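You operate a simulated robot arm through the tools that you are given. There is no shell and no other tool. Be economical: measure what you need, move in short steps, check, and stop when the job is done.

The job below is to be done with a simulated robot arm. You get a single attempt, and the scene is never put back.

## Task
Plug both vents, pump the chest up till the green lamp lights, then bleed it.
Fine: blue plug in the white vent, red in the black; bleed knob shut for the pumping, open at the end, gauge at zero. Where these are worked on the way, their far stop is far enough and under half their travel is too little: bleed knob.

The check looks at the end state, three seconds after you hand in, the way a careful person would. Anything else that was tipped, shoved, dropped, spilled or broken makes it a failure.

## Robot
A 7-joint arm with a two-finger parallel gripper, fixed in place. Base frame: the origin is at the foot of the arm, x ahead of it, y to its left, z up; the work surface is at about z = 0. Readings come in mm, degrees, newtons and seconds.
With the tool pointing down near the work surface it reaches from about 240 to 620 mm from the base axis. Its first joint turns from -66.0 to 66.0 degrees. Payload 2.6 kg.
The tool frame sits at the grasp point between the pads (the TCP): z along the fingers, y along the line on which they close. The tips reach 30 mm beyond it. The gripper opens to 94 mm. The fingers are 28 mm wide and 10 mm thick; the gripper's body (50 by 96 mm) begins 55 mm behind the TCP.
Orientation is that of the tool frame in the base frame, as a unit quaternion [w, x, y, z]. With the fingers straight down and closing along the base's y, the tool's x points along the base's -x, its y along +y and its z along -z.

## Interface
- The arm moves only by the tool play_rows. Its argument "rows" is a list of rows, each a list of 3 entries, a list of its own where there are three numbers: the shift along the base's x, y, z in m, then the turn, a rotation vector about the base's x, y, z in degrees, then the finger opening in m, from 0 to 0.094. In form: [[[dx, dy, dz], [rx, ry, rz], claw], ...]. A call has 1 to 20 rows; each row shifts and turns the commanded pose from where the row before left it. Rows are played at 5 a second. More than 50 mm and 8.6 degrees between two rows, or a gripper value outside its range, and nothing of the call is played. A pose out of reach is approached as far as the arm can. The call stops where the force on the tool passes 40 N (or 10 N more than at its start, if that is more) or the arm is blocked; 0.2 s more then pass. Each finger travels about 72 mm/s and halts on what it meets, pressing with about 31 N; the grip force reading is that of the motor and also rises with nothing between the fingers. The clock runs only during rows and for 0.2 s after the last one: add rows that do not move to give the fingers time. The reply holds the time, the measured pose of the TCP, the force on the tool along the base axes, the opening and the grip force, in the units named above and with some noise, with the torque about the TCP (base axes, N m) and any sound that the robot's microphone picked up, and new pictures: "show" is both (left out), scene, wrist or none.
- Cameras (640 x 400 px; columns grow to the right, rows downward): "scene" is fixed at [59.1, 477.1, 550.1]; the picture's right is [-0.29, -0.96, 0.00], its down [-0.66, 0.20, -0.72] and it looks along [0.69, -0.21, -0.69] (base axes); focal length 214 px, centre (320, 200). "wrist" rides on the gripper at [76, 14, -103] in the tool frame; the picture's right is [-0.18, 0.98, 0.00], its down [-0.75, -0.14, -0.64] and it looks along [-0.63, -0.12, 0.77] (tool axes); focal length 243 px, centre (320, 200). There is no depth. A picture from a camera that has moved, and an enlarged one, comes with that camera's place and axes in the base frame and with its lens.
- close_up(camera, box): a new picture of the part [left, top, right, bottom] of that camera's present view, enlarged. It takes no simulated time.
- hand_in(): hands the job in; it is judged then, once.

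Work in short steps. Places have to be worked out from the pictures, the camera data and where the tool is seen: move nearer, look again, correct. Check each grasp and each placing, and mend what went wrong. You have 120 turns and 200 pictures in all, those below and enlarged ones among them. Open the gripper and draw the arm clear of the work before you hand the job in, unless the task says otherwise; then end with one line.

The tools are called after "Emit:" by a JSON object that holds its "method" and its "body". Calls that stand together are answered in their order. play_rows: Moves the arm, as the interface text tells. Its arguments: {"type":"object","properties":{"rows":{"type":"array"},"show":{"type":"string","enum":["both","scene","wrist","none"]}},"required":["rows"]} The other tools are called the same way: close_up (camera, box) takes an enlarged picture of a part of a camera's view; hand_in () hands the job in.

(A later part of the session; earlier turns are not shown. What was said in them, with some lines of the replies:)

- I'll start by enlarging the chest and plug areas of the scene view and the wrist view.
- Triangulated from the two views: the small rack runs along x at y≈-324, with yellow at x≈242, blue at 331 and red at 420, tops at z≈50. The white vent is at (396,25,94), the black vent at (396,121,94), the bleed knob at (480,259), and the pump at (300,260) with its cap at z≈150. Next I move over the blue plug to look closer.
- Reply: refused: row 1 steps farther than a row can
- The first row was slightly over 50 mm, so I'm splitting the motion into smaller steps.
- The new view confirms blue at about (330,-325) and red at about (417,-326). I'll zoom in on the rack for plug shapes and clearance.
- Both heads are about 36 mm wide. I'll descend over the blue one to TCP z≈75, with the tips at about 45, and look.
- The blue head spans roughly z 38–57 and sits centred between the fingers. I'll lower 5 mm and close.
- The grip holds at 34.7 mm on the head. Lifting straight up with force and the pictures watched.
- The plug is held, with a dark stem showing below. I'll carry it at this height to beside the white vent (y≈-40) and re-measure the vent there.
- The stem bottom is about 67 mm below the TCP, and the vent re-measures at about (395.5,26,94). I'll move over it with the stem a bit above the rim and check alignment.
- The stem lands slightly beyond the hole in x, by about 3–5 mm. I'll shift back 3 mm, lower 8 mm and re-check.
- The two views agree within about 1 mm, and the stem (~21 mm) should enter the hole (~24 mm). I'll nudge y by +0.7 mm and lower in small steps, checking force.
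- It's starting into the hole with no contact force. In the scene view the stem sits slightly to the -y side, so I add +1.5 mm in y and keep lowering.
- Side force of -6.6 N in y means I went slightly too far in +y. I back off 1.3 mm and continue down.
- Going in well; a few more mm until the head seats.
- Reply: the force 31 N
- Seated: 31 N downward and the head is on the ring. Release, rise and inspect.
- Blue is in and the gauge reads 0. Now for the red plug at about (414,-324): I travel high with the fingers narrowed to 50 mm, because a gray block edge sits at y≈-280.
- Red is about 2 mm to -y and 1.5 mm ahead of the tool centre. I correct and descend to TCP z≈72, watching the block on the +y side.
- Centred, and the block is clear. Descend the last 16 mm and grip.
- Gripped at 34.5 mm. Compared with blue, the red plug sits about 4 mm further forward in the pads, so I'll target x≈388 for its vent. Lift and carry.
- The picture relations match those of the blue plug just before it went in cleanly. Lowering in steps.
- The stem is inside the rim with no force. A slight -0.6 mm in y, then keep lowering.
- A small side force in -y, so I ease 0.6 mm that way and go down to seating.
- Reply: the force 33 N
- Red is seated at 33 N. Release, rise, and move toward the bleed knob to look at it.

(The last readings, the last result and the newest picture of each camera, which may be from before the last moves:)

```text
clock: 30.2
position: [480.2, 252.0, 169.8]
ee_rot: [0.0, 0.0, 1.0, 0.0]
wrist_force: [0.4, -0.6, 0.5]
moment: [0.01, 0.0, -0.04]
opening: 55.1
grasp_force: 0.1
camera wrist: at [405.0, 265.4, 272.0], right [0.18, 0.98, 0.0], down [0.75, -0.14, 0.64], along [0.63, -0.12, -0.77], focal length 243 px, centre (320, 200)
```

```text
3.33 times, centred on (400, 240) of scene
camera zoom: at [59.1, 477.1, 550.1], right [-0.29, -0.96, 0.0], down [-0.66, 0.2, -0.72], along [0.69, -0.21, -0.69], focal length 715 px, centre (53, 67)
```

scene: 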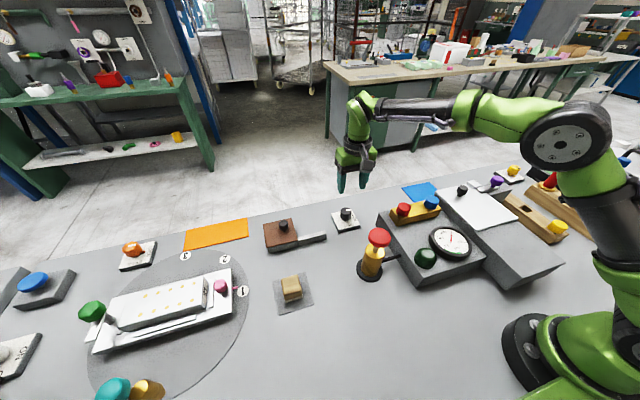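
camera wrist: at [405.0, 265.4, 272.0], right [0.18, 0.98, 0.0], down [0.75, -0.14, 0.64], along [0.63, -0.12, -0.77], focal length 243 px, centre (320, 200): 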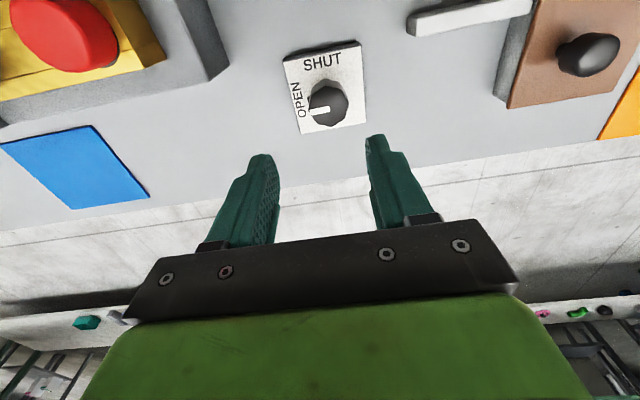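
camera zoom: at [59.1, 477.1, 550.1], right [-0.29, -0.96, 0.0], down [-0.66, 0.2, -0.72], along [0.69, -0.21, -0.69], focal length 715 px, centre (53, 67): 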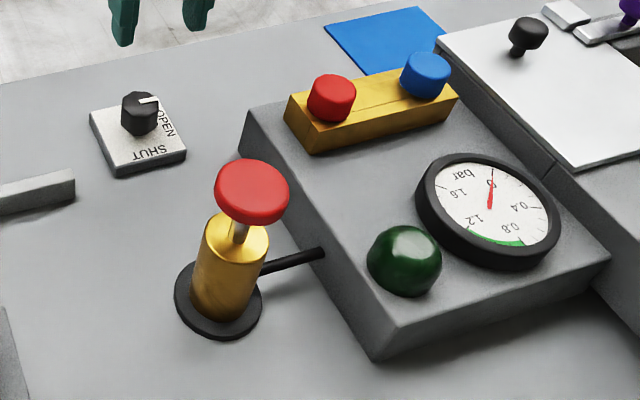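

Both plugs are in, and the bleed knob points to OPEN (-y). SHUT is toward -x, so it needs about -90° about z. The knob is at about (480,258) with its top at z≈55–60; I'll centre over it and lower to re-measure.

Emit:
{"method": "play_rows", "body": {"rows": [[[0, 0.006, -0.03], [0, 0, 0], 0.06], [[0, 0, -0.03], [0, 0, 0], 0.06], [[0, 0, 0], [0, 0, 0], 0.06]], "show": "none"}}

Emit:
{"method": "close_up", "body": {"camera": "wrist", "box": [220, 60, 420, 210]}}

Emit:
{"method": "close_up", "body": {"camera": "scene", "box": [310, 170, 390, 230]}}

```text
clock: 31.0
position: [477.5, 257.0, 114.0]
ee_rot: [0.0, 0.0, 1.0, 0.0]
wrist_force: [-0.6, 0.6, -0.1]
moment: [0.02, 0.01, 0.0]
opening: 60.0
grasp_force: 0.0
```

```text
2.67 times, centred on (320, 135) of wrist
camera zoom: at [401.8, 270.0, 215.2], right [0.18, 0.98, 0.0], down [0.75, -0.14, 0.64], along [0.63, -0.12, -0.77], focal length 647 px, centre (320, 373)
```

zoom: 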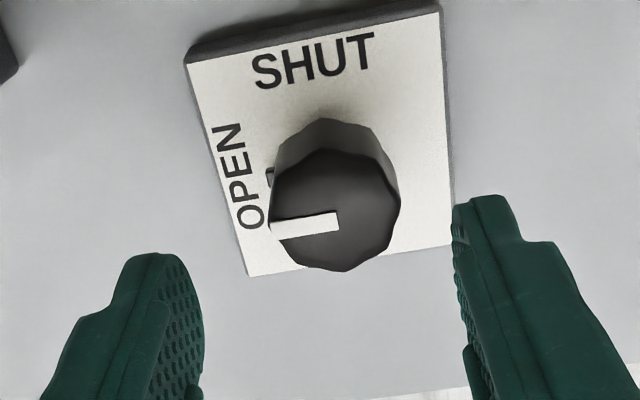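

```text
6.67 times, centred on (350, 200) of scene
camera zoom: at [59.1, 477.1, 550.1], right [-0.29, -0.96, 0.0], down [-0.66, 0.2, -0.72], along [0.69, -0.21, -0.69], focal length 1430 px, centre (120, 200)
```

zoom: 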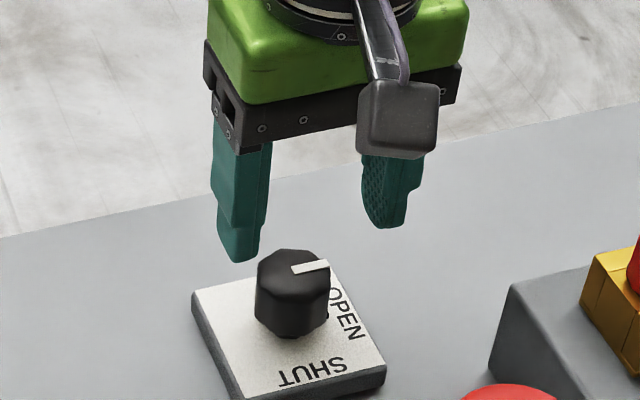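

The knob is about 34 mm wide, standing roughly from z 16 to 52. I'll correct by (+2,+2.5) mm, pre-rotate +40° and descend so the tips are at about z 30.

Emit:
{"method": "play_rows", "body": {"rows": [[[0.002, 0.0025, 0], [0, 0, 8], 0.06], [[0, 0, 0], [0, 0, 8], 0.06], [[0, 0, 0], [0, 0, 8], 0.06], [[0, 0, 0], [0, 0, 8], 0.06], [[0, 0, 0], [0, 0, 8], 0.06], [[0, 0, 0], [0, 0, 5], 0.06], [[0, 0, -0.02], [0, 0, 0], 0.06], [[0, 0, 0], [0, 0, 0], 0.06]]}}

Emit:
{"method": "close_up", "body": {"camera": "scene", "box": [310, 170, 390, 230]}}

```text
clock: 32.8
position: [481.4, 261.4, 91.8]
ee_rot: [0.0, -0.384, 0.923, 0.0]
wrist_force: [0.4, -0.3, 0.5]
moment: [0.01, -0.04, 0.02]
opening: 60.0
grasp_force: 0.1
camera wrist: at [418.9, 217.6, 192.9], right [-0.57, 0.82, 0.0], down [0.63, 0.43, 0.64], along [0.53, 0.36, -0.77], focal length 243 px, centre (320, 200)
```

scene: 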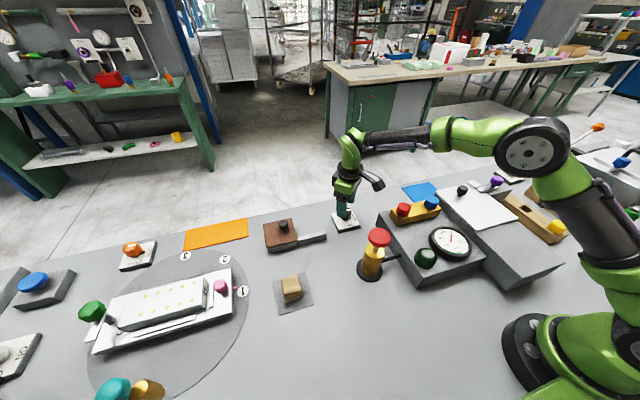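
wrist: 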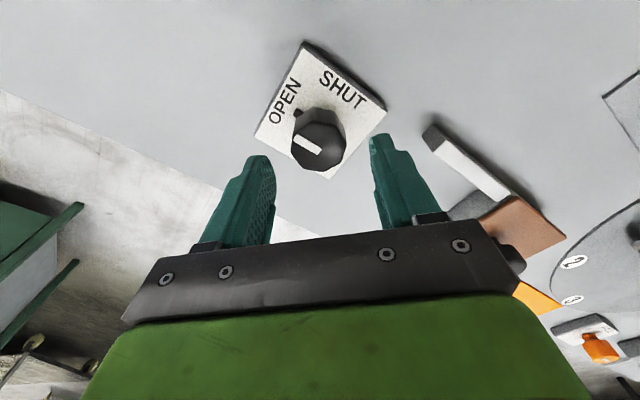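

```text
6.67 times, centred on (350, 200) of scene
camera zoom: at [59.1, 477.1, 550.1], right [-0.29, -0.96, 0.0], down [-0.66, 0.2, -0.72], along [0.69, -0.21, -0.69], focal length 1430 px, centre (120, 200)
```

zoom: 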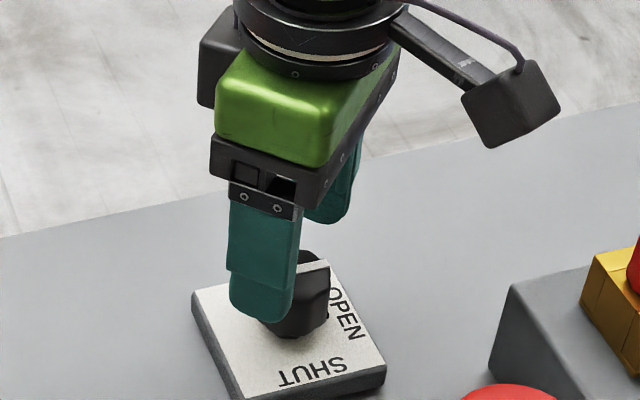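

The knob is centred between the fingers, maybe 2 mm toward the camera side. I nudge, descend to TCP z≈60 and grip.

Emit:
{"method": "play_rows", "body": {"rows": [[[-0.0015, -0.001, -0.01], [0, 0, 0], 0.06], [[0, 0, -0.012], [0, 0, 0], 0.06], [[0, 0, -0.01], [0, 0, 0], 0.06], [[0, 0, 0], [0, 0, 0], 0.06], [[0, 0, 0], [0, 0, 0], 0.02], [[0, 0, 0], [0, 0, 0], 0.02], [[0, 0, 0], [0, 0, 0], 0.02]], "show": "wrist"}}

Emit:
{"method": "close_up", "body": {"camera": "scene", "box": [310, 170, 390, 230]}}

```text
clock: 34.4
position: [480.5, 260.1, 60.4]
ee_rot: [0.0, -0.383, 0.924, 0.0]
wrist_force: [-0.5, 0.5, -3.5]
moment: [0.01, -0.58, 0.0]
opening: 35.9
grasp_force: 44.7
camera wrist: at [417.2, 215.3, 161.4], right [-0.56, 0.83, 0.0], down [0.63, 0.43, 0.64], along [0.53, 0.36, -0.77], focal length 243 px, centre (320, 200)
```

wrist: 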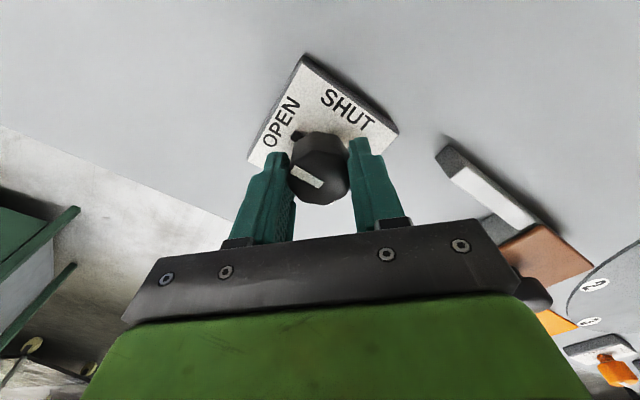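

```text
6.67 times, centred on (350, 200) of scene
camera zoom: at [59.1, 477.1, 550.1], right [-0.29, -0.96, 0.0], down [-0.66, 0.2, -0.72], along [0.69, -0.21, -0.69], focal length 1430 px, centre (120, 200)
```

zoom: 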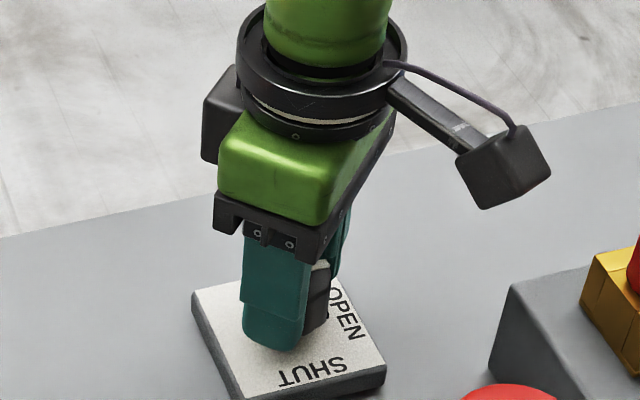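

Gripped at 35.9 mm. Turning -40° first and checking that the knob follows.

Emit:
{"method": "play_rows", "body": {"rows": [[[0, 0, 0], [0, 0, -8], 0.02], [[0, 0, 0], [0, 0, -8], 0.02], [[0, 0, 0], [0, 0, -8], 0.02], [[0, 0, 0], [0, 0, -8], 0.02], [[0, 0, 0], [0, 0, -8], 0.02], [[0, 0, 0], [0, 0, 0], 0.02]], "show": "wrist"}}

```text
clock: 35.8
position: [480.6, 259.4, 60.0]
ee_rot: [0.001, -0.041, 0.999, -0.001]
wrist_force: [19.9, 7.3, -18.0]
moment: [0.64, 0.81, -0.04]
opening: 35.6
grasp_force: 44.6
camera wrist: at [403.9, 266.7, 161.4], right [0.1, 0.99, 0.0], down [0.76, -0.08, 0.64], along [0.64, -0.06, -0.77], focal length 243 px, centre (320, 200)
```

wrist: 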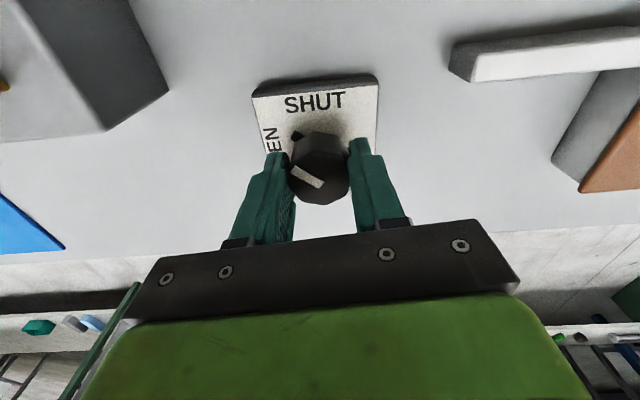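

The knob follows (pointer turned 40°), but there is a 20 N side force in +x. I re-centre slightly with that force and keep turning.

Emit:
{"method": "play_rows", "body": {"rows": [[[0.0015, 0.0005, -0.001], [0, 0, 0], 0.02], [[0, 0, 0], [0, 0, -8], 0.02], [[0, 0, 0], [0, 0, -8], 0.02], [[0, 0, 0], [0, 0, -8], 0.02], [[0, 0, 0], [0, 0, 0], 0.02]], "show": "wrist"}}

```text
clock: 36.8
position: [479.8, 261.1, 59.2]
ee_rot: [-0.002, 0.161, 0.987, -0.001]
wrist_force: [-5.0, -4.1, 1.9]
moment: [0.45, -0.83, -0.03]
opening: 35.7
grasp_force: 45.2
stopped in row 5: the force on the tool passed its limit at 41 N (the readings are from after the stop); the commanded pose is now the measured one
camera wrist: at [414.0, 296.9, 161.7], right [0.49, 0.87, 0.0], down [0.67, -0.37, 0.64], along [0.56, -0.32, -0.77], focal length 243 px, centre (320, 200)
```

wrist: 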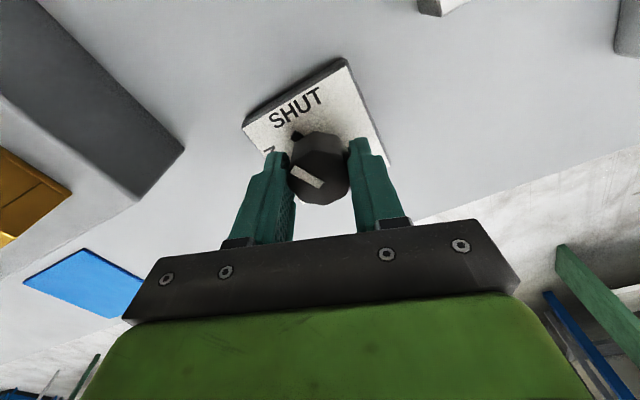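

Stopped on side force at about 64° turned, and the pose has been reset to the measured one with low forces. Continuing in small turns.

Emit:
{"method": "play_rows", "body": {"rows": [[[0, 0, 0], [0, 0, -6], 0.02], [[0, 0, 0], [0, 0, -6], 0.02], [[0, 0, 0], [0, 0, -6], 0.02], [[0, 0, 0], [0, 0, 0], 0.02]], "show": "wrist"}}

```text
clock: 37.8
position: [480.3, 259.2, 59.7]
ee_rot: [-0.003, 0.316, 0.949, -0.001]
wrist_force: [6.5, -2.1, -7.8]
moment: [1.42, 0.49, 0.0]
opening: 36.0
grasp_force: 45.2
camera wrist: at [429.1, 315.9, 161.7], right [0.74, 0.68, 0.0], down [0.52, -0.56, 0.64], along [0.43, -0.47, -0.77], focal length 243 px, centre (320, 200)
```

wrist: 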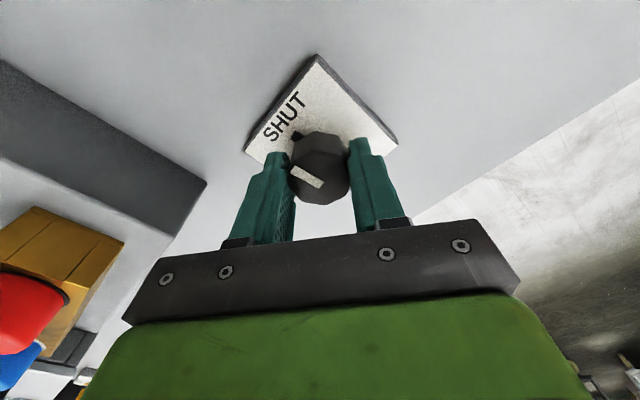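

82° turned with no yaw torque yet. A bit further to reach the stop.

Emit:
{"method": "play_rows", "body": {"rows": [[[0, 0, 0], [0, 0, -4], 0.02], [[0, 0, 0], [0, 0, -4], 0.02], [[0, 0, 0], [0, 0, -3], 0.02], [[0, 0, 0], [0, 0, -3], 0.02], [[0, 0, 0], [0, 0, 0], 0.02]], "show": "wrist"}}

```text
clock: 39.0
position: [478.7, 261.0, 59.3]
ee_rot: [-0.003, 0.428, 0.904, 0.0]
wrist_force: [-8.0, -7.2, -1.0]
moment: [0.43, -0.56, 0.41]
opening: 35.6
grasp_force: 44.9
camera wrist: at [444.0, 327.4, 162.0], right [0.88, 0.48, 0.0], down [0.37, -0.67, 0.64], along [0.3, -0.56, -0.77], focal length 243 px, centre (320, 200)
```

wrist: 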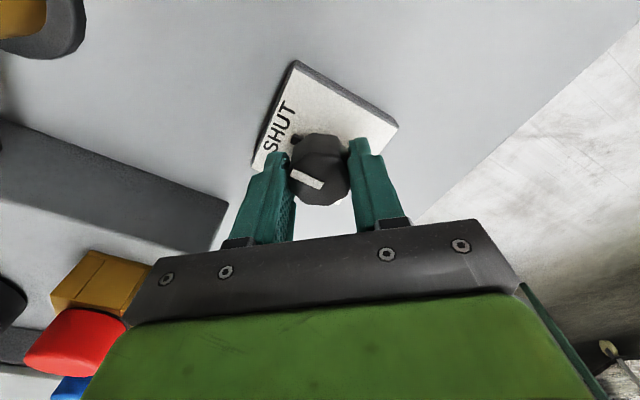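

Yaw torque of 0.41 N m at about 95° turned: at the SHUT stop. Release, rise, un-rotate and verify.

Emit:
{"method": "play_rows", "body": {"rows": [[[0, 0, 0], [0, 0, 0], 0.06], [[0, 0, 0], [0, 0, 0], 0.06], [[0, 0, 0.04], [0, 0, 0], 0.06], [[0, 0, 0.04], [0, 0, 8], 0.06], [[0, 0, 0.04], [0, 0, 8], 0.06], [[0, 0, 0.04], [0, 0, 8], 0.06], [[0, 0, 0], [0, 0, 8], 0.06], [[0, 0, 0], [0, 0, 8], 0.06], [[0, 0, 0], [0, 0, 8], 0.06], [[0, 0, 0], [0, 0, 2.7], 0.06], [[0, 0, 0], [0, 0, 0], 0.06]], "show": "wrist"}}

Emit:
{"method": "close_up", "body": {"camera": "scene", "box": [320, 180, 480, 300]}}

```text
clock: 41.4
position: [478.7, 259.2, 219.5]
ee_rot: [-0.001, -0.001, 1.0, -0.002]
wrist_force: [0.0, -0.1, -0.3]
moment: [0.02, 0.01, 0.0]
opening: 60.0
grasp_force: 0.0
camera wrist: at [404.1, 273.0, 321.6], right [0.18, 0.98, 0.0], down [0.76, -0.14, 0.64], along [0.63, -0.12, -0.77], focal length 243 px, centre (320, 200)
```

wrist: 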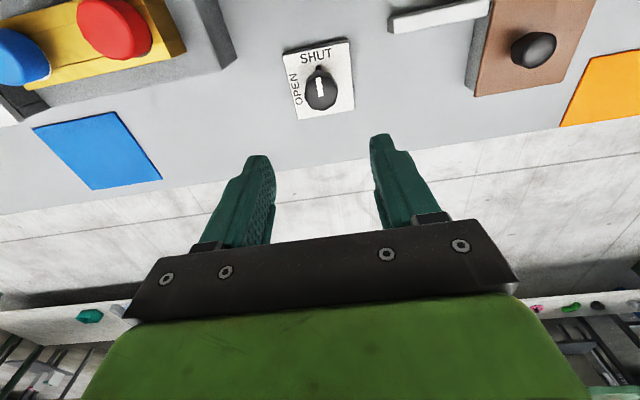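

```text
3.33 times, centred on (400, 240) of scene
camera zoom: at [59.1, 477.1, 550.1], right [-0.29, -0.96, 0.0], down [-0.66, 0.2, -0.72], along [0.69, -0.21, -0.69], focal length 715 px, centre (53, 67)
```

zoom: 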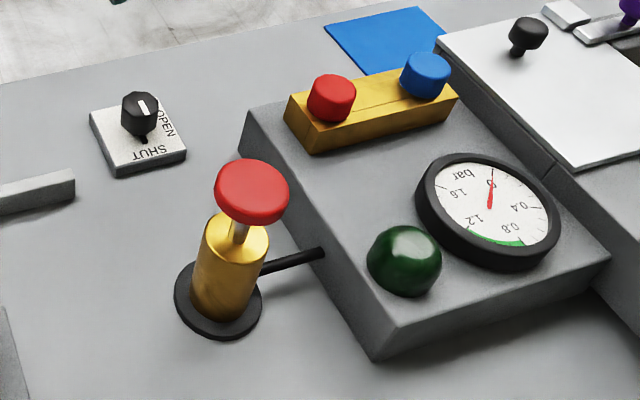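

The knob is SHUT. Next the pump, with its cap at about (301,260) and top z≈150. I'll move above it with the fingers closing, to press with the tips.

Emit:
{"method": "play_rows", "body": {"rows": [[[-0.045, 0, 0.01], [0, 0, 0], 0.04], [[-0.045, 0, 0], [0, 0, 0], 0.02], [[-0.045, 0, 0], [0, 0, 0], 0.0], [[-0.043, 0.001, 0], [0, 0, 0], 0.0], [[0, 0, -0.02], [0, 0, 0], 0.0], [[0, 0, 0], [0, 0, 0], 0.0]], "show": "wrist"}}

Emit:
{"method": "close_up", "body": {"camera": "scene", "box": [320, 160, 480, 280]}}

```text
clock: 42.8
position: [302.9, 260.2, 208.5]
ee_rot: [-0.002, -0.001, 1.0, -0.002]
wrist_force: [-0.4, 0.8, -0.5]
moment: [0.0, -0.01, -0.02]
opening: 0.0
grasp_force: 31.1
camera wrist: at [227.6, 274.5, 311.2], right [0.18, 0.98, 0.0], down [0.76, -0.14, 0.64], along [0.63, -0.12, -0.77], focal length 243 px, centre (320, 200)
```

wrist: 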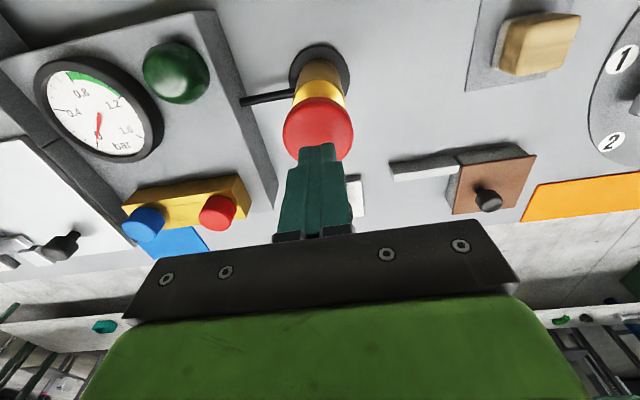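

```text
3.33 times, centred on (400, 220) of scene
camera zoom: at [59.1, 477.1, 550.1], right [-0.29, -0.96, 0.0], down [-0.66, 0.2, -0.72], along [0.69, -0.21, -0.69], focal length 715 px, centre (53, 133)
```

zoom: 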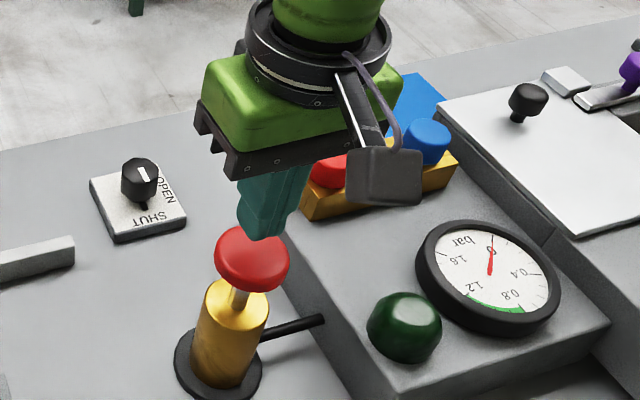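

Cap centre is about 5 mm nearer the base than the tool. I correct and press down in steps, watching force.

Emit:
{"method": "play_rows", "body": {"rows": [[[-0.005, 0.001, 0], [0, 0, 0], 0.0], [[0, 0, -0.015], [0, 0, 0], 0.0], [[0, 0, -0.006], [0, 0, 0], 0.0], [[0, 0, -0.006], [0, 0, 0], 0.0], [[0, 0, -0.006], [0, 0, 0], 0.0], [[0, 0, -0.006], [0, 0, 0], 0.0], [[0, 0, 0], [0, 0, 0], 0.0]], "show": "wrist"}}

Emit:
{"method": "close_up", "body": {"camera": "scene", "box": [320, 160, 480, 280]}}

```text
clock: 44.4
position: [298.4, 261.2, 169.3]
ee_rot: [-0.002, -0.001, 1.0, -0.001]
wrist_force: [-2.7, 0.3, 4.8]
moment: [0.0, -0.01, 0.0]
opening: 0.1
grasp_force: 30.8
camera wrist: at [222.4, 274.8, 272.0], right [0.18, 0.98, 0.0], down [0.76, -0.14, 0.64], along [0.63, -0.12, -0.77], focal length 243 px, centre (320, 200)
```

wrist: 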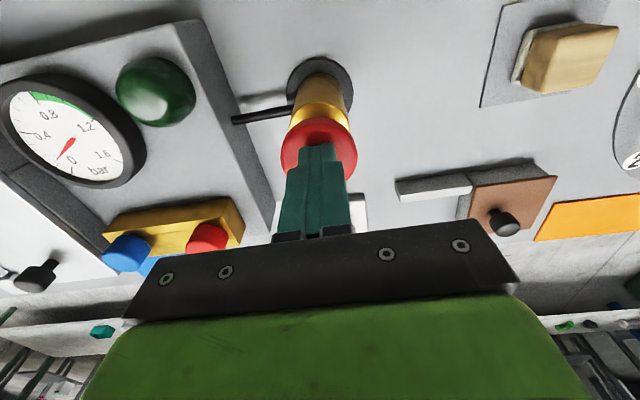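

```text
3.33 times, centred on (400, 220) of scene
camera zoom: at [59.1, 477.1, 550.1], right [-0.29, -0.96, 0.0], down [-0.66, 0.2, -0.72], along [0.69, -0.21, -0.69], focal length 715 px, centre (53, 133)
```

zoom: 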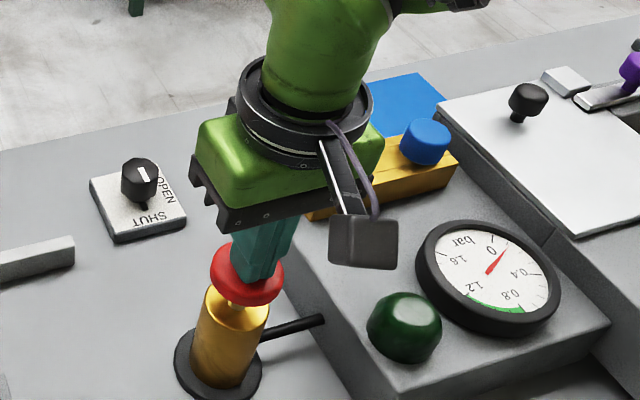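

The cap moves with only 5 N and the gauge is already rising to about 0.15. Finish this stroke, then lift and see whether the cap springs back.

Emit:
{"method": "play_rows", "body": {"rows": [[[0, 0, -0.004], [0, 0, 0], 0.0], [[0, 0, -0.004], [0, 0, 0], 0.0], [[0, 0, -0.003], [0, 0, 0], 0.0], [[0, 0, -0.003], [0, 0, 0], 0.0], [[0, 0, 0], [0, 0, 0], 0.0]], "show": "none"}}

Emit:
{"method": "close_up", "body": {"camera": "scene", "box": [320, 160, 480, 280]}}

Emit:
{"method": "play_rows", "body": {"rows": [[[0, 0, 0.02], [0, 0, 0], 0.0], [[0, 0, 0.02], [0, 0, 0], 0.0], [[0, 0, 0.01], [0, 0, 0], 0.0]], "show": "none"}}

Emit:
{"method": "close_up", "body": {"camera": "scene", "box": [320, 160, 480, 280]}}

```text
clock: 45.6
position: [297.2, 261.5, 157.0]
ee_rot: [-0.001, 0.0, 1.0, -0.002]
wrist_force: [-1.3, -1.5, 7.3]
moment: [-0.06, -0.02, -0.04]
opening: 0.1
grasp_force: 31.1
```

```text
3.33 times, centred on (400, 220) of scene
camera zoom: at [59.1, 477.1, 550.1], right [-0.29, -0.96, 0.0], down [-0.66, 0.2, -0.72], along [0.69, -0.21, -0.69], focal length 715 px, centre (53, 133)
```

zoom: 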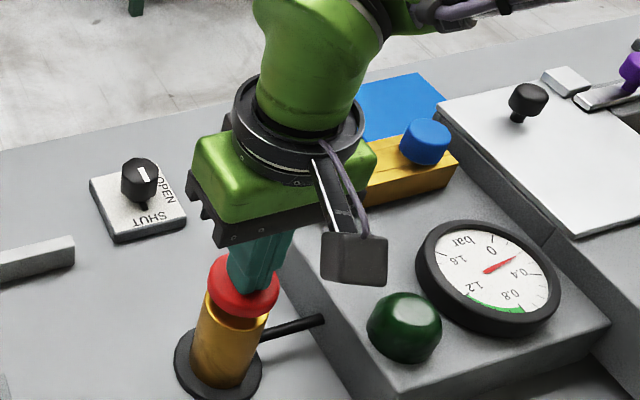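

```text
clock: 46.4
position: [295.7, 262.1, 205.7]
ee_rot: [-0.003, -0.002, 1.0, -0.002]
wrist_force: [-0.9, 0.2, -0.2]
moment: [0.0, 0.0, 0.02]
opening: 0.2
grasp_force: 30.7
```

```text
3.33 times, centred on (400, 220) of scene
camera zoom: at [59.1, 477.1, 550.1], right [-0.29, -0.96, 0.0], down [-0.66, 0.2, -0.72], along [0.69, -0.21, -0.69], focal length 715 px, centre (53, 133)
```

zoom: 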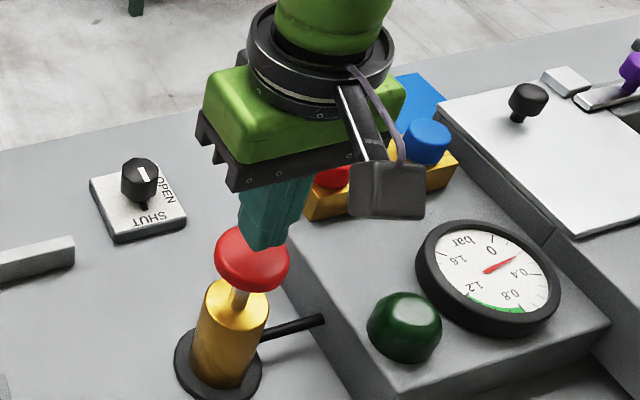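

It springs back and the pressure holds, at about 0.28 bar per stroke. Two more strokes, then check.

Emit:
{"method": "play_rows", "body": {"rows": [[[0.001, 0, -0.015], [0, 0, 0], 0.0], [[0, 0, -0.012], [0, 0, 0], 0.0], [[0, 0, -0.012], [0, 0, 0], 0.0], [[0, 0, -0.01], [0, 0, 0], 0.0], [[0, 0, 0], [0, 0, 0], 0.0], [[0, 0, 0.025], [0, 0, 0], 0.0], [[0, 0, 0.02], [0, 0, 0], 0.0], [[0, 0, 0], [0, 0, 0], 0.0], [[0, 0, -0.012], [0, 0, 0], 0.0], [[0, 0, -0.012], [0, 0, 0], 0.0], [[0, 0, -0.011], [0, 0, 0], 0.0], [[0, 0, -0.01], [0, 0, 0], 0.0], [[0, 0, 0], [0, 0, 0], 0.0], [[0, 0, 0.025], [0, 0, 0], 0.0], [[0, 0, 0.024], [0, 0, 0], 0.0], [[0, 0, 0], [0, 0, 0], 0.0]], "show": "none"}}

Emit:
{"method": "close_up", "body": {"camera": "scene", "box": [320, 160, 480, 280]}}

```text
clock: 49.8
position: [300.0, 260.0, 207.0]
ee_rot: [-0.003, -0.002, 1.0, -0.002]
wrist_force: [-0.5, -0.3, 0.6]
moment: [0.01, 0.03, 0.03]
opening: 0.2
grasp_force: 31.2
```

```text
3.33 times, centred on (400, 220) of scene
camera zoom: at [59.1, 477.1, 550.1], right [-0.29, -0.96, 0.0], down [-0.66, 0.2, -0.72], along [0.69, -0.21, -0.69], focal length 715 px, centre (53, 133)
```

zoom: 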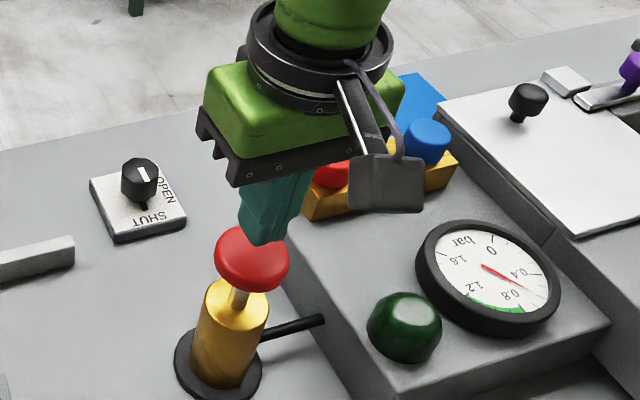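

About 0.6 bar; two more strokes should reach the green band (~0.85+). One stroke, then a look before the next.

Emit:
{"method": "play_rows", "body": {"rows": [[[-0.001, 0, -0.015], [0, 0, 0], 0.0], [[0, 0, -0.012], [0, 0, 0], 0.0], [[0, 0, -0.012], [0, 0, 0], 0.0], [[0, 0, -0.011], [0, 0, 0], 0.0], [[0, 0, 0], [0, 0, 0], 0.0], [[0, 0, 0], [0, 0, 0], 0.0]], "show": "none"}}

Emit:
{"method": "close_up", "body": {"camera": "scene", "box": [320, 160, 480, 280]}}

```text
clock: 51.2
position: [298.3, 261.4, 157.0]
ee_rot: [-0.002, -0.001, 1.0, -0.001]
wrist_force: [2.9, -0.9, 7.2]
moment: [0.0, -0.16, -0.02]
opening: 0.0
grasp_force: 31.6
```

```text
3.33 times, centred on (400, 220) of scene
camera zoom: at [59.1, 477.1, 550.1], right [-0.29, -0.96, 0.0], down [-0.66, 0.2, -0.72], along [0.69, -0.21, -0.69], focal length 715 px, centre (53, 133)
```

zoom: 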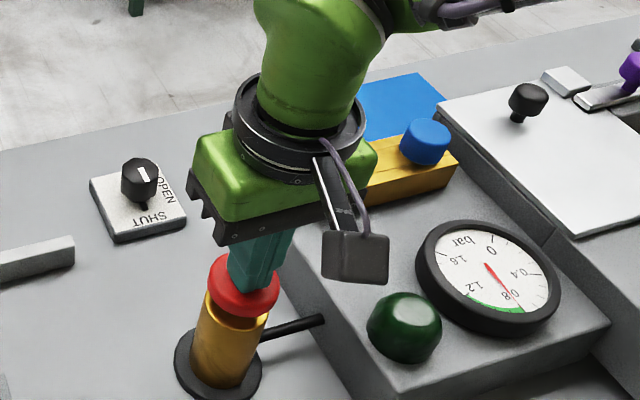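

Now about 0.8, at the edge of green, and the lamp is not lit yet. One more full stroke.

Emit:
{"method": "play_rows", "body": {"rows": [[[0, 0, 0.025], [0, 0, 0], 0.0], [[0, 0, 0.025], [0, 0, 0], 0.0], [[0, 0, 0], [0, 0, 0], 0.0], [[0, 0, -0.015], [0, 0, 0], 0.0], [[0, 0, -0.012], [0, 0, 0], 0.0], [[0, 0, -0.012], [0, 0, 0], 0.0], [[0, 0, -0.011], [0, 0, 0], 0.0], [[0, 0, 0], [0, 0, 0], 0.0]], "show": "none"}}

Emit:
{"method": "close_up", "body": {"camera": "scene", "box": [320, 160, 480, 280]}}

```text
clock: 53.0
position: [296.9, 261.5, 157.7]
ee_rot: [-0.001, -0.001, 1.0, 0.0]
wrist_force: [3.4, -1.2, 6.5]
moment: [-0.04, -0.22, 0.0]
opening: 0.2
grasp_force: 30.8
```

```text
3.33 times, centred on (400, 220) of scene
camera zoom: at [59.1, 477.1, 550.1], right [-0.29, -0.96, 0.0], down [-0.66, 0.2, -0.72], along [0.69, -0.21, -0.69], focal length 715 px, centre (53, 133)
```

zoom: 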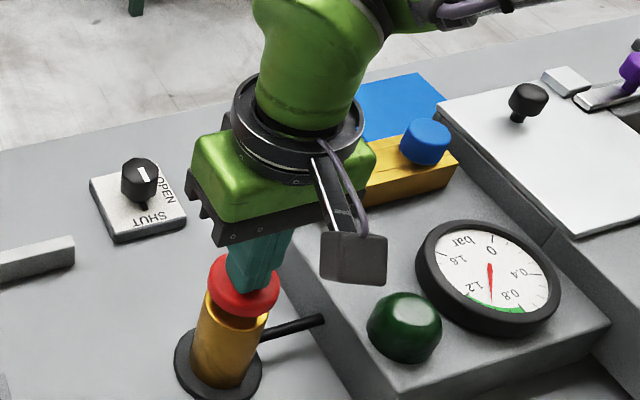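

The needle is at about 1.0, inside the green band, but the lamp still looks dark. Lift off and look closer at both.

Emit:
{"method": "play_rows", "body": {"rows": [[[0, 0, 0.025], [0, 0, 0], 0.0], [[0, 0, 0.025], [0, 0, 0], 0.0], [[0, 0, 0], [0, 0, 0], 0.0], [[0, 0, 0], [0, 0, 0], 0.0]], "show": "wrist"}}

Emit:
{"method": "close_up", "body": {"camera": "scene", "box": [400, 210, 480, 270]}}

```text
clock: 54.0
position: [297.8, 262.0, 207.8]
ee_rot: [-0.002, -0.001, 1.0, -0.002]
wrist_force: [-1.3, 0.6, -0.5]
moment: [-0.03, 0.0, -0.01]
opening: 0.1
grasp_force: 31.8
camera wrist: at [222.7, 275.5, 310.5], right [0.18, 0.98, 0.0], down [0.76, -0.14, 0.64], along [0.63, -0.12, -0.77], focal length 243 px, centre (320, 200)
```

wrist: 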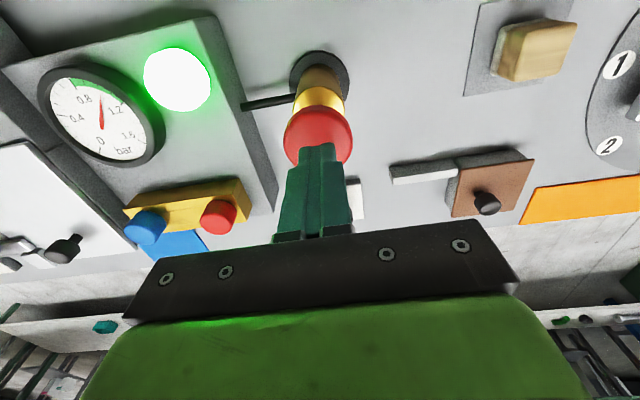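

```text
6.67 times, centred on (440, 240) of scene
camera zoom: at [59.1, 477.1, 550.1], right [-0.29, -0.96, 0.0], down [-0.66, 0.2, -0.72], along [0.69, -0.21, -0.69], focal length 1430 px, centre (-480, -67)
```

zoom: 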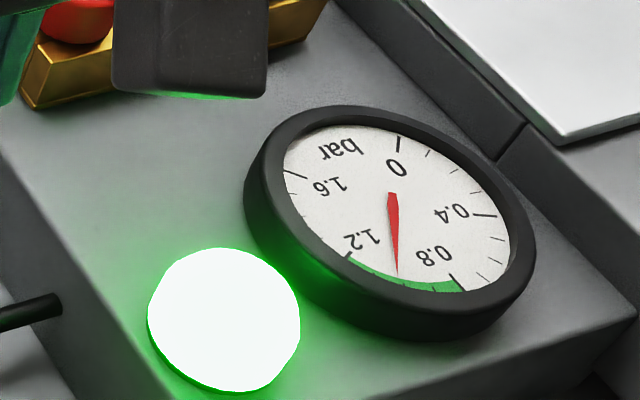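

The green lamp is lit at about 1.0 bar. Back to the bleed knob at (480,260): rise, move, pre-rotate -45° and descend over it.

Emit:
{"method": "play_rows", "body": {"rows": [[[0, 0, 0.015], [0, 0, 0], 0.0], [[0.045, 0, 0], [0, 0, -5], 0.03], [[0.045, 0, 0], [0, 0, -8], 0.06], [[0.045, 0, 0], [0, 0, -8], 0.06], [[0.046, -0.001, 0], [0, 0, -8], 0.06], [[0, 0, -0.045], [0, 0, -8], 0.06], [[0, 0, -0.045], [0, 0, -8], 0.06], [[0, 0, -0.035], [0, 0, 0], 0.06], [[0, 0, 0], [0, 0, 0], 0.06]], "show": "wrist"}}

Emit:
{"method": "close_up", "body": {"camera": "scene", "box": [310, 170, 390, 230]}}

```text
clock: 56.0
position: [477.1, 257.3, 93.2]
ee_rot: [-0.002, 0.383, 0.924, -0.001]
wrist_force: [0.0, -0.5, 0.8]
moment: [0.04, -0.01, 0.01]
opening: 59.8
grasp_force: 0.1
camera wrist: at [434.4, 320.7, 195.8], right [0.82, 0.57, 0.0], down [0.44, -0.63, 0.64], along [0.36, -0.53, -0.77], focal length 243 px, centre (320, 200)
```

wrist: 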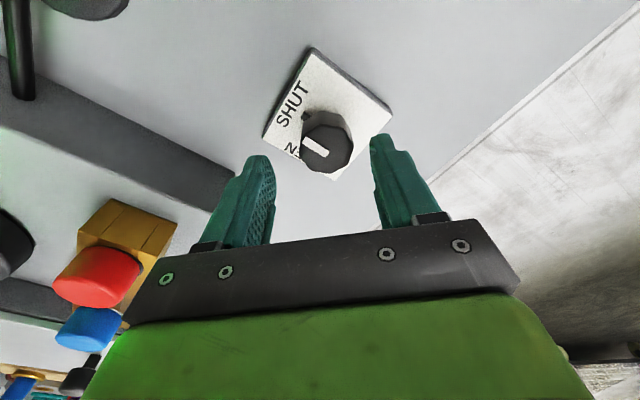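

```text
6.67 times, centred on (350, 200) of scene
camera zoom: at [59.1, 477.1, 550.1], right [-0.29, -0.96, 0.0], down [-0.66, 0.2, -0.72], along [0.69, -0.21, -0.69], focal length 1430 px, centre (120, 200)
```

zoom: 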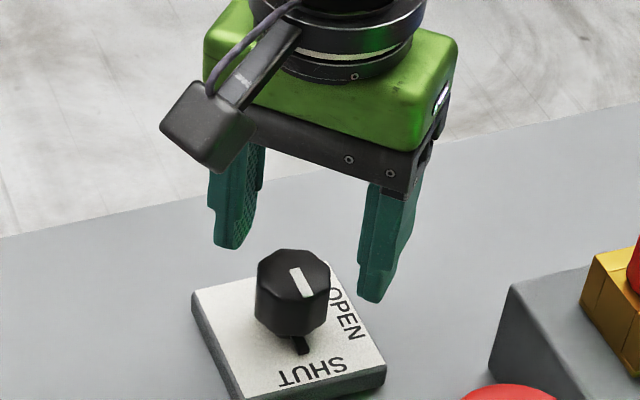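

The knob is about 3.5 mm off along the closing direction. I correct by (+3,+2), descend and grip.

Emit:
{"method": "play_rows", "body": {"rows": [[[0.003, 0.002, -0.01], [0, 0, 0], 0.06], [[0, 0, -0.012], [0, 0, 0], 0.06], [[0, 0, -0.011], [0, 0, 0], 0.06], [[0, 0, 0], [0, 0, 0], 0.06], [[0, 0, 0], [0, 0, 0], 0.02], [[0, 0, 0], [0, 0, 0], 0.02], [[0, 0, 0], [0, 0, 0], 0.02]], "show": "wrist"}}

```text
clock: 57.8
position: [478.7, 260.5, 61.9]
ee_rot: [-0.005, 0.385, 0.923, -0.005]
wrist_force: [-4.3, -4.1, 1.9]
moment: [0.68, -0.82, -0.03]
opening: 35.8
grasp_force: 44.6
stopped in row 7: the force on the tool passed its limit at 40 N (the readings are from after the stop); the commanded pose is now the measured one
camera wrist: at [438.5, 324.1, 163.4], right [0.83, 0.56, -0.01], down [0.44, -0.63, 0.64], along [0.35, -0.53, -0.77], focal length 243 px, centre (320, 200)
```

wrist: 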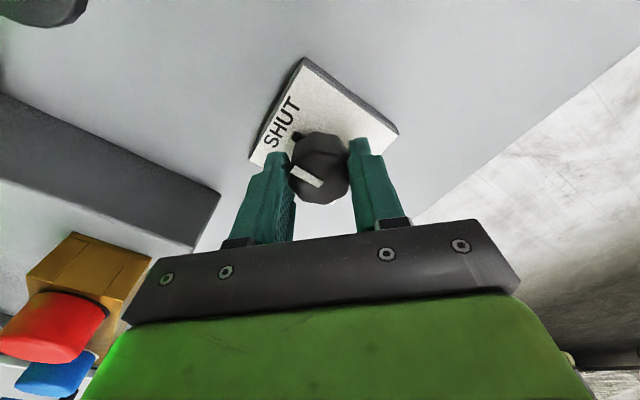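

Gripped, and forces settled after the pose reset. Turning +z in stages.

Emit:
{"method": "play_rows", "body": {"rows": [[[0, 0, 0], [0, 0, 6], 0.02], [[0, 0, 0], [0, 0, 6], 0.02], [[0, 0, 0], [0, 0, 6], 0.02], [[0, 0, 0], [0, 0, 6], 0.02], [[0, 0, 0], [0, 0, 6], 0.02], [[0, 0, 0], [0, 0, 0], 0.02]], "show": "none"}}

```text
clock: 59.2
position: [478.9, 259.9, 60.2]
ee_rot: [-0.005, 0.133, 0.991, -0.007]
wrist_force: [-22.0, -16.2, 19.4]
moment: [0.8, 0.16, -0.02]
opening: 35.6
grasp_force: 44.6
```

It's turning; I relieve the side force by shifting (-1.5,-1,+1) mm and continue.

Emit:
{"method": "play_rows", "body": {"rows": [[[-0.0015, -0.001, 0.001], [0, 0, 0], 0.02], [[0, 0, 0], [0, 0, 6], 0.02], [[0, 0, 0], [0, 0, 6], 0.02], [[0, 0, 0], [0, 0, 6], 0.02], [[0, 0, 0], [0, 0, 6], 0.02], [[0, 0, 0], [0, 0, 0], 0.02]], "show": "none"}}

```text
clock: 60.6
position: [479.5, 260.3, 63.0]
ee_rot: [-0.001, -0.079, 0.997, -0.005]
wrist_force: [20.8, 9.9, -27.8]
moment: [1.18, -0.19, 0.01]
opening: 35.7
grasp_force: 45.6
```

Now at +9° (about 54° turned). Relieve the opposite residual force and continue.

Emit:
{"method": "play_rows", "body": {"rows": [[[0.001, 0.0005, -0.0015], [0, 0, 0], 0.02], [[0, 0, 0], [0, 0, 6], 0.02], [[0, 0, 0], [0, 0, 6], 0.02], [[0, 0, 0], [0, 0, 6], 0.02], [[0, 0, 0], [0, 0, 0], 0.02]], "show": "wrist"}}

Emit:
{"method": "close_up", "body": {"camera": "scene", "box": [400, 210, 480, 270]}}

```text
clock: 61.8
position: [479.5, 258.7, 62.2]
ee_rot: [-0.002, -0.231, 0.973, -0.006]
wrist_force: [0.2, -1.0, 7.0]
moment: [0.65, 1.28, 0.04]
opening: 35.6
grasp_force: 44.9
camera wrist: at [405.2, 238.0, 164.2], right [-0.28, 0.96, -0.01], down [0.74, 0.22, 0.64], along [0.62, 0.17, -0.77], focal length 243 px, centre (320, 200)
```

wrist: 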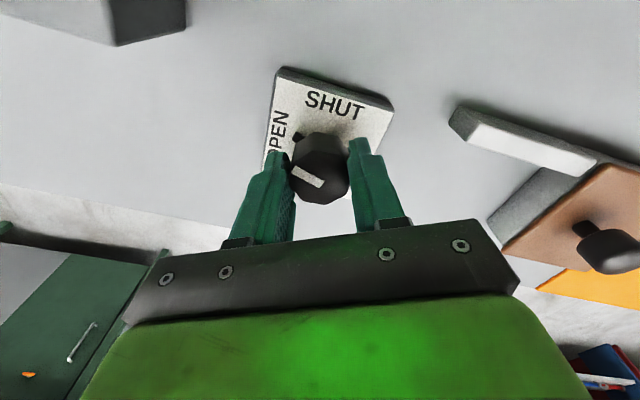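

```text
6.67 times, centred on (440, 240) of scene
camera zoom: at [59.1, 477.1, 550.1], right [-0.29, -0.96, 0.0], down [-0.66, 0.2, -0.72], along [0.69, -0.21, -0.69], focal length 1430 px, centre (-480, -67)
```

zoom: 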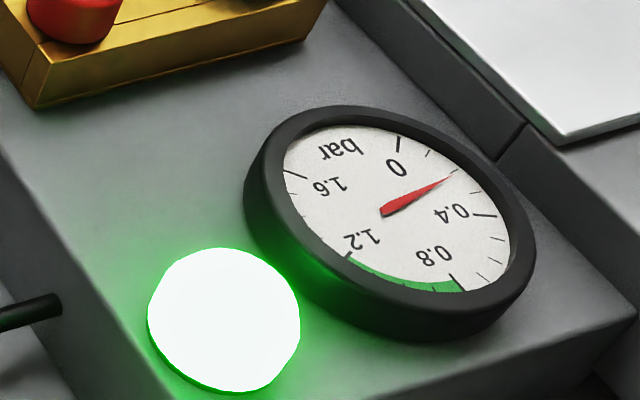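

It's bleeding (0.2 bar and falling), with about 72° turned. Continue to the OPEN stop.

Emit:
{"method": "play_rows", "body": {"rows": [[[0, 0, 0], [0, 0, 6], 0.02], [[0, 0, 0], [0, 0, 6], 0.02], [[0, 0, 0], [0, 0, 5], 0.02], [[0, 0, 0], [0, 0, 4], 0.02], [[0, 0, 0], [0, 0, 4], 0.02], [[0, 0, 0], [0, 0, 0], 0.02]], "show": "wrist"}}

```text
clock: 63.2
position: [479.9, 260.5, 61.4]
ee_rot: [0.003, -0.438, 0.899, -0.007]
wrist_force: [5.0, 2.8, 13.1]
moment: [0.85, 0.58, -0.18]
opening: 35.8
grasp_force: 44.9
camera wrist: at [421.4, 208.3, 163.1], right [-0.66, 0.75, -0.01], down [0.57, 0.51, 0.64], along [0.49, 0.42, -0.77], focal length 243 px, centre (320, 200)
```

wrist: 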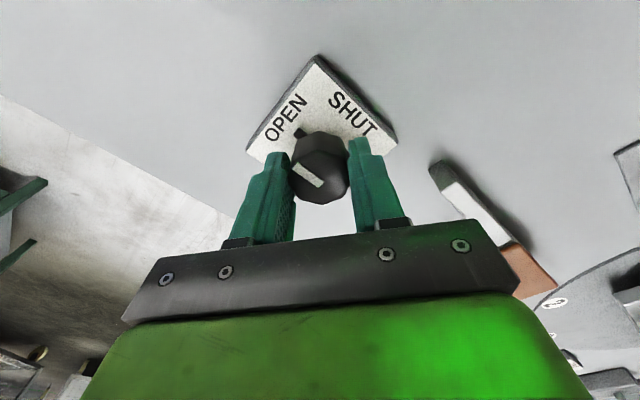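

Yaw reaction shows it's at the OPEN stop (~97° turned). Release, rise, un-rotate and pull clear.

Emit:
{"method": "play_rows", "body": {"rows": [[[0, 0, 0], [0, 0, 0], 0.06], [[0, 0, 0], [0, 0, 0], 0.06], [[0, 0, 0.04], [0, 0, 0], 0.06], [[0, 0, 0.045], [0, 0, -8], 0.06], [[0, 0, 0.045], [0, 0, -8], 0.06], [[0, 0, 0.045], [0, 0, -8], 0.06], [[-0.01, -0.01, 0.04], [0, 0, -8], 0.06], [[-0.02, -0.02, 0.03], [0, 0, -8], 0.06], [[-0.03, -0.03, 0], [0, 0, -8], 0.06], [[-0.03, -0.03, 0], [0, 0, -4], 0.06], [[0, -0.045, 0], [0, 0, 0], 0.06], [[0, -0.045, 0], [0, 0, 0], 0.06], [[0, 0, 0], [0, 0, 0], 0.06]], "show": "scene"}}

Emit:
{"method": "close_up", "body": {"camera": "scene", "box": [320, 160, 480, 280]}}

```text
clock: 66.0
position: [387.8, 81.9, 304.4]
ee_rot: [-0.002, 0.002, 1.0, -0.007]
wrist_force: [-0.1, 0.3, 0.3]
moment: [0.01, 0.02, -0.01]
opening: 59.9
grasp_force: 0.1
```

scene: 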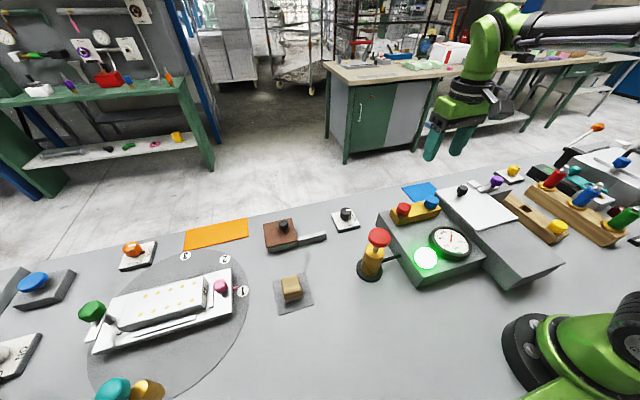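

```text
3.33 times, centred on (400, 220) of scene
camera zoom: at [59.1, 477.1, 550.1], right [-0.29, -0.96, 0.0], down [-0.66, 0.2, -0.72], along [0.69, -0.21, -0.69], focal length 715 px, centre (53, 133)
```

zoom: 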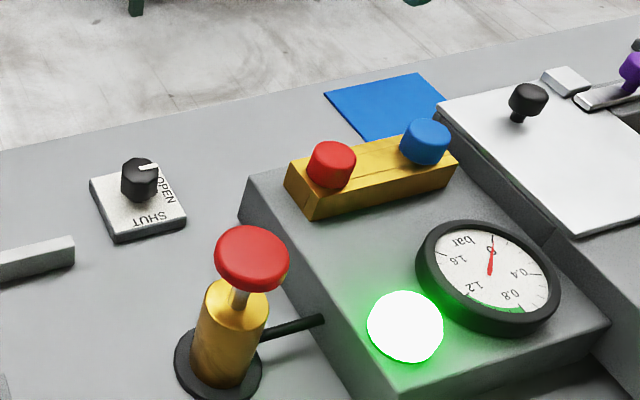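

The gauge reads 0, the knob is at OPEN, both plugs are seated, the lamp has stayed lit and the arm is clear. Handing in.

Emit:
{"method": "hand_in", "body": {}}

```text
The job is handed in.
```

The job is handed in: blue plug in the white vent, red in the black, chest pumped to about 1.0 bar until the green lamp lit, then bled to zero with the knob at OPEN and the arm clear.
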